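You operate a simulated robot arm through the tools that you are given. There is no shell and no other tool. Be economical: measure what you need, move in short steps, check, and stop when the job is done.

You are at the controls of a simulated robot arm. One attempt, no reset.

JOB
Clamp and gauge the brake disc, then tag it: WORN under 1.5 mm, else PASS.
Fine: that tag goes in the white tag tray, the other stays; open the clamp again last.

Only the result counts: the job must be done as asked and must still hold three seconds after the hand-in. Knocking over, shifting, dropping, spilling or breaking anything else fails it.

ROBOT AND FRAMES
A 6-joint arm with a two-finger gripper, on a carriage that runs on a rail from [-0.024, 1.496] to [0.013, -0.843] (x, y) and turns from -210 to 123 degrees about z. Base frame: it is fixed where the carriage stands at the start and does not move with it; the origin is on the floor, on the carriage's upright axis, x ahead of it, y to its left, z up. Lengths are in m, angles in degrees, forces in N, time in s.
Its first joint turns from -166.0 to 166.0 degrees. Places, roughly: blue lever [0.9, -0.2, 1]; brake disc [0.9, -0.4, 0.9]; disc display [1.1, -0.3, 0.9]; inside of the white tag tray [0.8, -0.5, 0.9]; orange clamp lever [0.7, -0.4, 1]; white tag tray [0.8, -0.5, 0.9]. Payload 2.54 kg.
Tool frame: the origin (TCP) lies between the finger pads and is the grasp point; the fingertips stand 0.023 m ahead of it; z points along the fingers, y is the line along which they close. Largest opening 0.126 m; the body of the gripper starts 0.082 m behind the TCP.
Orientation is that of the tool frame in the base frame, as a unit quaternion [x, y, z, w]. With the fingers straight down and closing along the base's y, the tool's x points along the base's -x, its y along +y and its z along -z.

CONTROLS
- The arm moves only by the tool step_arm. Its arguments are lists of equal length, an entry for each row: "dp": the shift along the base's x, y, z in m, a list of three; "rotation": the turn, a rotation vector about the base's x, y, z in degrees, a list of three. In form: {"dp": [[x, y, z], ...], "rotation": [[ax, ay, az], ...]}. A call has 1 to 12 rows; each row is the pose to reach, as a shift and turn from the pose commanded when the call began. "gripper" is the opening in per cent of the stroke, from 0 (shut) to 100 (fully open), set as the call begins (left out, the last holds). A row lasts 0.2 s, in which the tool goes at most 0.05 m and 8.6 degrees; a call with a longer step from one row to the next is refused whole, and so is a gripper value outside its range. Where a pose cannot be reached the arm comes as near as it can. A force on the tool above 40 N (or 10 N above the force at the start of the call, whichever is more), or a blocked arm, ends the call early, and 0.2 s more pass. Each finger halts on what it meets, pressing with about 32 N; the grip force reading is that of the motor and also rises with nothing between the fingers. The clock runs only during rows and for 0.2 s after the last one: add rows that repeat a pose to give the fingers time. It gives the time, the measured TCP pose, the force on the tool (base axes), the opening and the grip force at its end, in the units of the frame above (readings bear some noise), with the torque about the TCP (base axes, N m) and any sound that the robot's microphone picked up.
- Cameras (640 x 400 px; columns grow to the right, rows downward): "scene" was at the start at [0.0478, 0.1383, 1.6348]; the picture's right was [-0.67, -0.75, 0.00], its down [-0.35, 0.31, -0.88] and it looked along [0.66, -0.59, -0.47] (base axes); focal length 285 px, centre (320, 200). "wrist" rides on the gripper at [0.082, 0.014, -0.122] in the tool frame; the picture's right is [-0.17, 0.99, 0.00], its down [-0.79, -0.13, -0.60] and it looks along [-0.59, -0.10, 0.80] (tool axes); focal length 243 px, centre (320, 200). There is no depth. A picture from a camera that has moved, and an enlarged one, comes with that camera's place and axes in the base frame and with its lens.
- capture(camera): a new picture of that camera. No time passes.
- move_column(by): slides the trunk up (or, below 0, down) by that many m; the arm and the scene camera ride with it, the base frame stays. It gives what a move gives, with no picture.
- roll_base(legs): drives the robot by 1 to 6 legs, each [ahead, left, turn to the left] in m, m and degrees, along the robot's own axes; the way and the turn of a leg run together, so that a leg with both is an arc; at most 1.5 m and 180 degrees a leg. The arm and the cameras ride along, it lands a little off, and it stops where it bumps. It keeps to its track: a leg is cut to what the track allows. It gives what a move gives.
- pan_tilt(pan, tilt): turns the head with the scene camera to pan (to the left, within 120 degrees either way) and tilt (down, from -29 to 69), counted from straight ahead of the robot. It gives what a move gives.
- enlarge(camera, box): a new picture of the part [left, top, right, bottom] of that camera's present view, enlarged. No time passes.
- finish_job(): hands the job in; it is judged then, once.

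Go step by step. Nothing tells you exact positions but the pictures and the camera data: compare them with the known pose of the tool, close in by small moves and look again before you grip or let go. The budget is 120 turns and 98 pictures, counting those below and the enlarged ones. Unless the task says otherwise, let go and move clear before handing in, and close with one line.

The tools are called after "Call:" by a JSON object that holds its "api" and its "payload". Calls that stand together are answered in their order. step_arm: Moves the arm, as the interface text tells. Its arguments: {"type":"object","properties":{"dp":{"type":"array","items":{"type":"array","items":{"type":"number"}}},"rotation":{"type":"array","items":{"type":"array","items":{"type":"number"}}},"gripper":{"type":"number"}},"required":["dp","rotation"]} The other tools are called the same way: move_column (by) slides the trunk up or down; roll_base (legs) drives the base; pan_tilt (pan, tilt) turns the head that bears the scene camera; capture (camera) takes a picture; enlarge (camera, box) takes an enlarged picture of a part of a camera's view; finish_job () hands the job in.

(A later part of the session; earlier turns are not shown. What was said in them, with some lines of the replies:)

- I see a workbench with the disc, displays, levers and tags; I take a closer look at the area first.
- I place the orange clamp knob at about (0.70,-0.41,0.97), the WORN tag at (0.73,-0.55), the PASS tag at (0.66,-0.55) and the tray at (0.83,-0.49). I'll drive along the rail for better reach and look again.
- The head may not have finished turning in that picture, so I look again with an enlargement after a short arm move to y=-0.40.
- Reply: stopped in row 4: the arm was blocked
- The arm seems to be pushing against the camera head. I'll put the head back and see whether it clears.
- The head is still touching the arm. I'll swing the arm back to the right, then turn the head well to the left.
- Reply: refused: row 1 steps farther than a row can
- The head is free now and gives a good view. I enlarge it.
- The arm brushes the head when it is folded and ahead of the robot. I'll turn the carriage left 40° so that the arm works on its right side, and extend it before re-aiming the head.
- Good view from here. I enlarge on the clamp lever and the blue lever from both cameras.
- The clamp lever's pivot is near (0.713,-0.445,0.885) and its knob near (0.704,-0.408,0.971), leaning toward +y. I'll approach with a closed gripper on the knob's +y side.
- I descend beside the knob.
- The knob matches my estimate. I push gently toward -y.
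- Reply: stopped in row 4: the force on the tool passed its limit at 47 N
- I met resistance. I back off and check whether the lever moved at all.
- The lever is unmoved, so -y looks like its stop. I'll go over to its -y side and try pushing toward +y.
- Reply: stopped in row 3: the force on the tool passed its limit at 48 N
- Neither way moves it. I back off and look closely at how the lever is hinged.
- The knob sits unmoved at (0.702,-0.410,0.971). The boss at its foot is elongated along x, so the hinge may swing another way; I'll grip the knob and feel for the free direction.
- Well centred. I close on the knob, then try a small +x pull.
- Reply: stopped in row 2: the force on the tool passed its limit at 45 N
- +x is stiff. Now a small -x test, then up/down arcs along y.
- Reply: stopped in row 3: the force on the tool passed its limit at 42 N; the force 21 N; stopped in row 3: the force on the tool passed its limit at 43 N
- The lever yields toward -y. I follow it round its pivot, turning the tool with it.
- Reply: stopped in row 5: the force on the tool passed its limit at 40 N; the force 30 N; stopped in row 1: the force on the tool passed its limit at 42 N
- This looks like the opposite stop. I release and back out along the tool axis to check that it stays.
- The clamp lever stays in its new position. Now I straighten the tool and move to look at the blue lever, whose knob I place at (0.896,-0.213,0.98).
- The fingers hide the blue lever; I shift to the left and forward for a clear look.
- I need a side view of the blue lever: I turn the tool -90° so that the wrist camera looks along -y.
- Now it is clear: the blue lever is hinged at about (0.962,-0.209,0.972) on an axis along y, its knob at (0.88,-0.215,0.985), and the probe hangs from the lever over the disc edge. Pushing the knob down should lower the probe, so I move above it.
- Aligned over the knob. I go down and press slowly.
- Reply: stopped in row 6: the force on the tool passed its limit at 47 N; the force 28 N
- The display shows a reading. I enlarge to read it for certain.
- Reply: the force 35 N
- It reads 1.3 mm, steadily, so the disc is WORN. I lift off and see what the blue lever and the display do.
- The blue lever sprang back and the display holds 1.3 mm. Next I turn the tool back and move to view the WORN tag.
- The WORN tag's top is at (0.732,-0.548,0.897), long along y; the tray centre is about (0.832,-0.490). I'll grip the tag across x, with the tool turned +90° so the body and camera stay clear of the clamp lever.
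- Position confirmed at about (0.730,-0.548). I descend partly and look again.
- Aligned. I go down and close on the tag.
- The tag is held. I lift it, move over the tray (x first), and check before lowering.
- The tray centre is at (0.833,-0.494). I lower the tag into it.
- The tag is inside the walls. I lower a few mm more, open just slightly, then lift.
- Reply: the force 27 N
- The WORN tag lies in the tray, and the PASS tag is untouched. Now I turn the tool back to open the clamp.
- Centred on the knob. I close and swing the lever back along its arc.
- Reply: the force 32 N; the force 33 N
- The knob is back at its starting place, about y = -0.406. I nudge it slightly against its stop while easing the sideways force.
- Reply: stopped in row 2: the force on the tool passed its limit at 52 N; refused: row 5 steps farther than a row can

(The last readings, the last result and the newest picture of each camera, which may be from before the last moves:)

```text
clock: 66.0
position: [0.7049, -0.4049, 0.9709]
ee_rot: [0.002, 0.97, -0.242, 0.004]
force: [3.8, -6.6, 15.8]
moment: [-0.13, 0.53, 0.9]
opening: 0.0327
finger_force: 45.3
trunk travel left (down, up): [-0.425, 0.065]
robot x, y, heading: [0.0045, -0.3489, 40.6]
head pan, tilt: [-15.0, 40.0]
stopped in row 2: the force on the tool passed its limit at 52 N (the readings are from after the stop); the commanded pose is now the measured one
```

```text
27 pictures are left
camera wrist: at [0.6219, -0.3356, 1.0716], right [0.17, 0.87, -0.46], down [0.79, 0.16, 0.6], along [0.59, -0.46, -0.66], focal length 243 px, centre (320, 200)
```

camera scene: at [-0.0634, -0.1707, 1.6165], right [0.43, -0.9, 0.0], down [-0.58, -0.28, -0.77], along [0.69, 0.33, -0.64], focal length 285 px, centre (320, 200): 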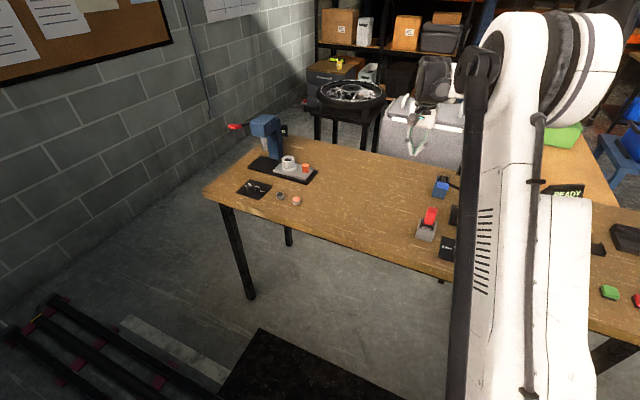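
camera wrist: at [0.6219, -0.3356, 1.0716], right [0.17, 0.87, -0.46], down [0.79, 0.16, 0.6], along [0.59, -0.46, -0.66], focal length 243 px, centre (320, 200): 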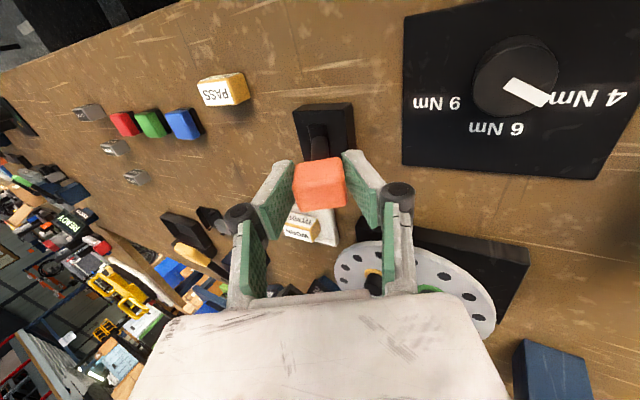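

The lever is at its stop. I release and back out.

Call:
{"api": "step_arm", "payload": {"dp": [[0, 0, 0], [0, 0, 0], [0, 0.019, 0.035], [0, 0.038, 0.07], [0, 0.05, 0.11], [0, 0.05, 0.15]], "rotation": [[0, 0, 0], [0, 0, 0], [0, 0, 0], [0, 0, 0], [8, 0, 0], [16, 0, 0]], "gripper": 58}}

Call:
{"api": "step_arm", "payload": {"dp": [[-0.04, 0, 0.02], [-0.08, 0, 0.04], [-0.12, 0, 0.06]], "rotation": [[6, 0, 0], [12, 0, 0], [12, 0, 0]]}}

Call:
{"api": "capture", "payload": {"camera": "wrist"}}

Call:
{"api": "capture", "payload": {"camera": "scene"}}

```text
clock: 67.4
position: [0.7062, -0.3542, 1.1213]
ee_rot: [0.002, 0.995, -0.102, 0.004]
force: [0.1, 0.4, -0.1]
moment: [-0.01, 0.0, -0.01]
opening: 0.0728
finger_force: 0.0
trunk travel left (down, up): [-0.425, 0.065]
robot x, y, heading: [0.0052, -0.3442, 40.8]
head pan, tilt: [-15.0, 40.0]
```

```text
clock: 68.2
position: [0.5862, -0.3542, 1.1788]
ee_rot: [0.003, 1.0, 0.001, 0.003]
force: [-0.4, -0.3, 0.3]
moment: [0.0, 0.02, 0.0]
opening: 0.0733
finger_force: 0.0
trunk travel left (down, up): [-0.425, 0.065]
robot x, y, heading: [0.0048, -0.3475, 40.6]
head pan, tilt: [-15.0, 40.0]
```

```text
26 pictures are left
camera wrist: at [0.5033, -0.3409, 1.3001], right [0.17, 0.99, 0.0], down [0.79, -0.14, 0.6], along [0.59, -0.1, -0.8], focal length 243 px, centre (320, 200)
```

wrist: 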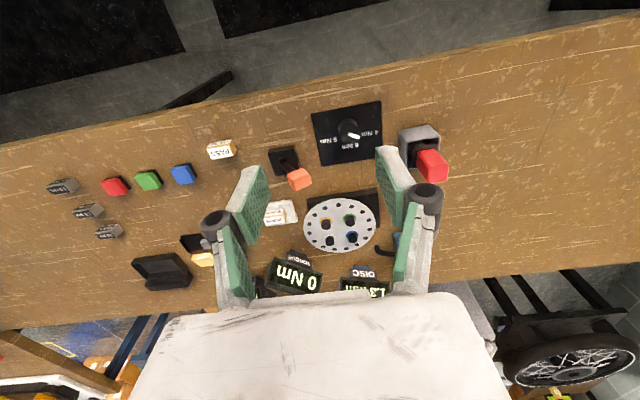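

```text
25 pictures are left
camera scene: at [-0.063, -0.1707, 1.6165], right [0.43, -0.9, 0.0], down [-0.58, -0.28, -0.77], along [0.69, 0.33, -0.64], focal length 285 px, centre (320, 200)
```

scene: 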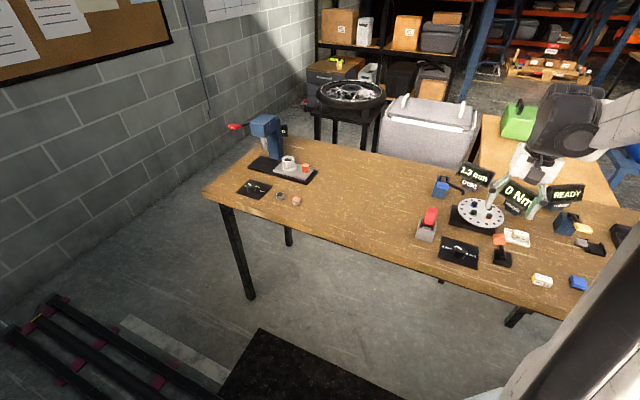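

The clamp knob is back at (0.70,-0.408), its starting place. One last enlarged check of the whole set-up.

Call:
{"api": "enlarge", "payload": {"camera": "scene", "box": [420, 150, 600, 300]}}

```text
2.67 times, centred on (510, 225) of scene
camera zoom: at [-0.063, -0.1707, 1.6165], right [0.43, -0.9, 0.0], down [-0.58, -0.28, -0.77], along [0.69, 0.33, -0.64], focal length 760 px, centre (-187, 133)
```

zoom: 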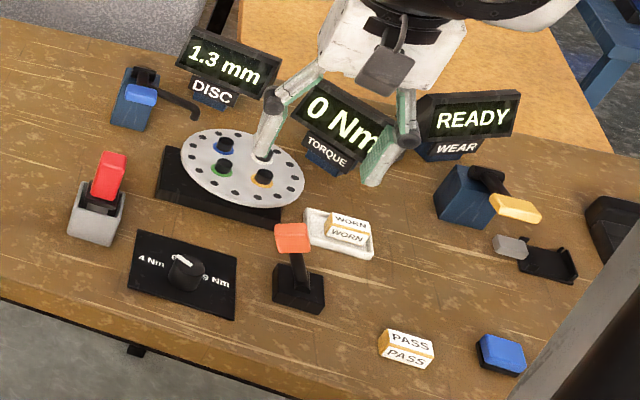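

All is as asked: the disc read 1.3 mm, WORN is in the tray, PASS is where it was, and the clamp is open. I hand it in.

Call:
{"api": "finish_job", "payload": {}}

```text
The job is handed in.
```

The brake disc was clamped and gauged at 1.3 mm, so the WORN tag is in the white tray, PASS stays where it was, and the clamp is open again.
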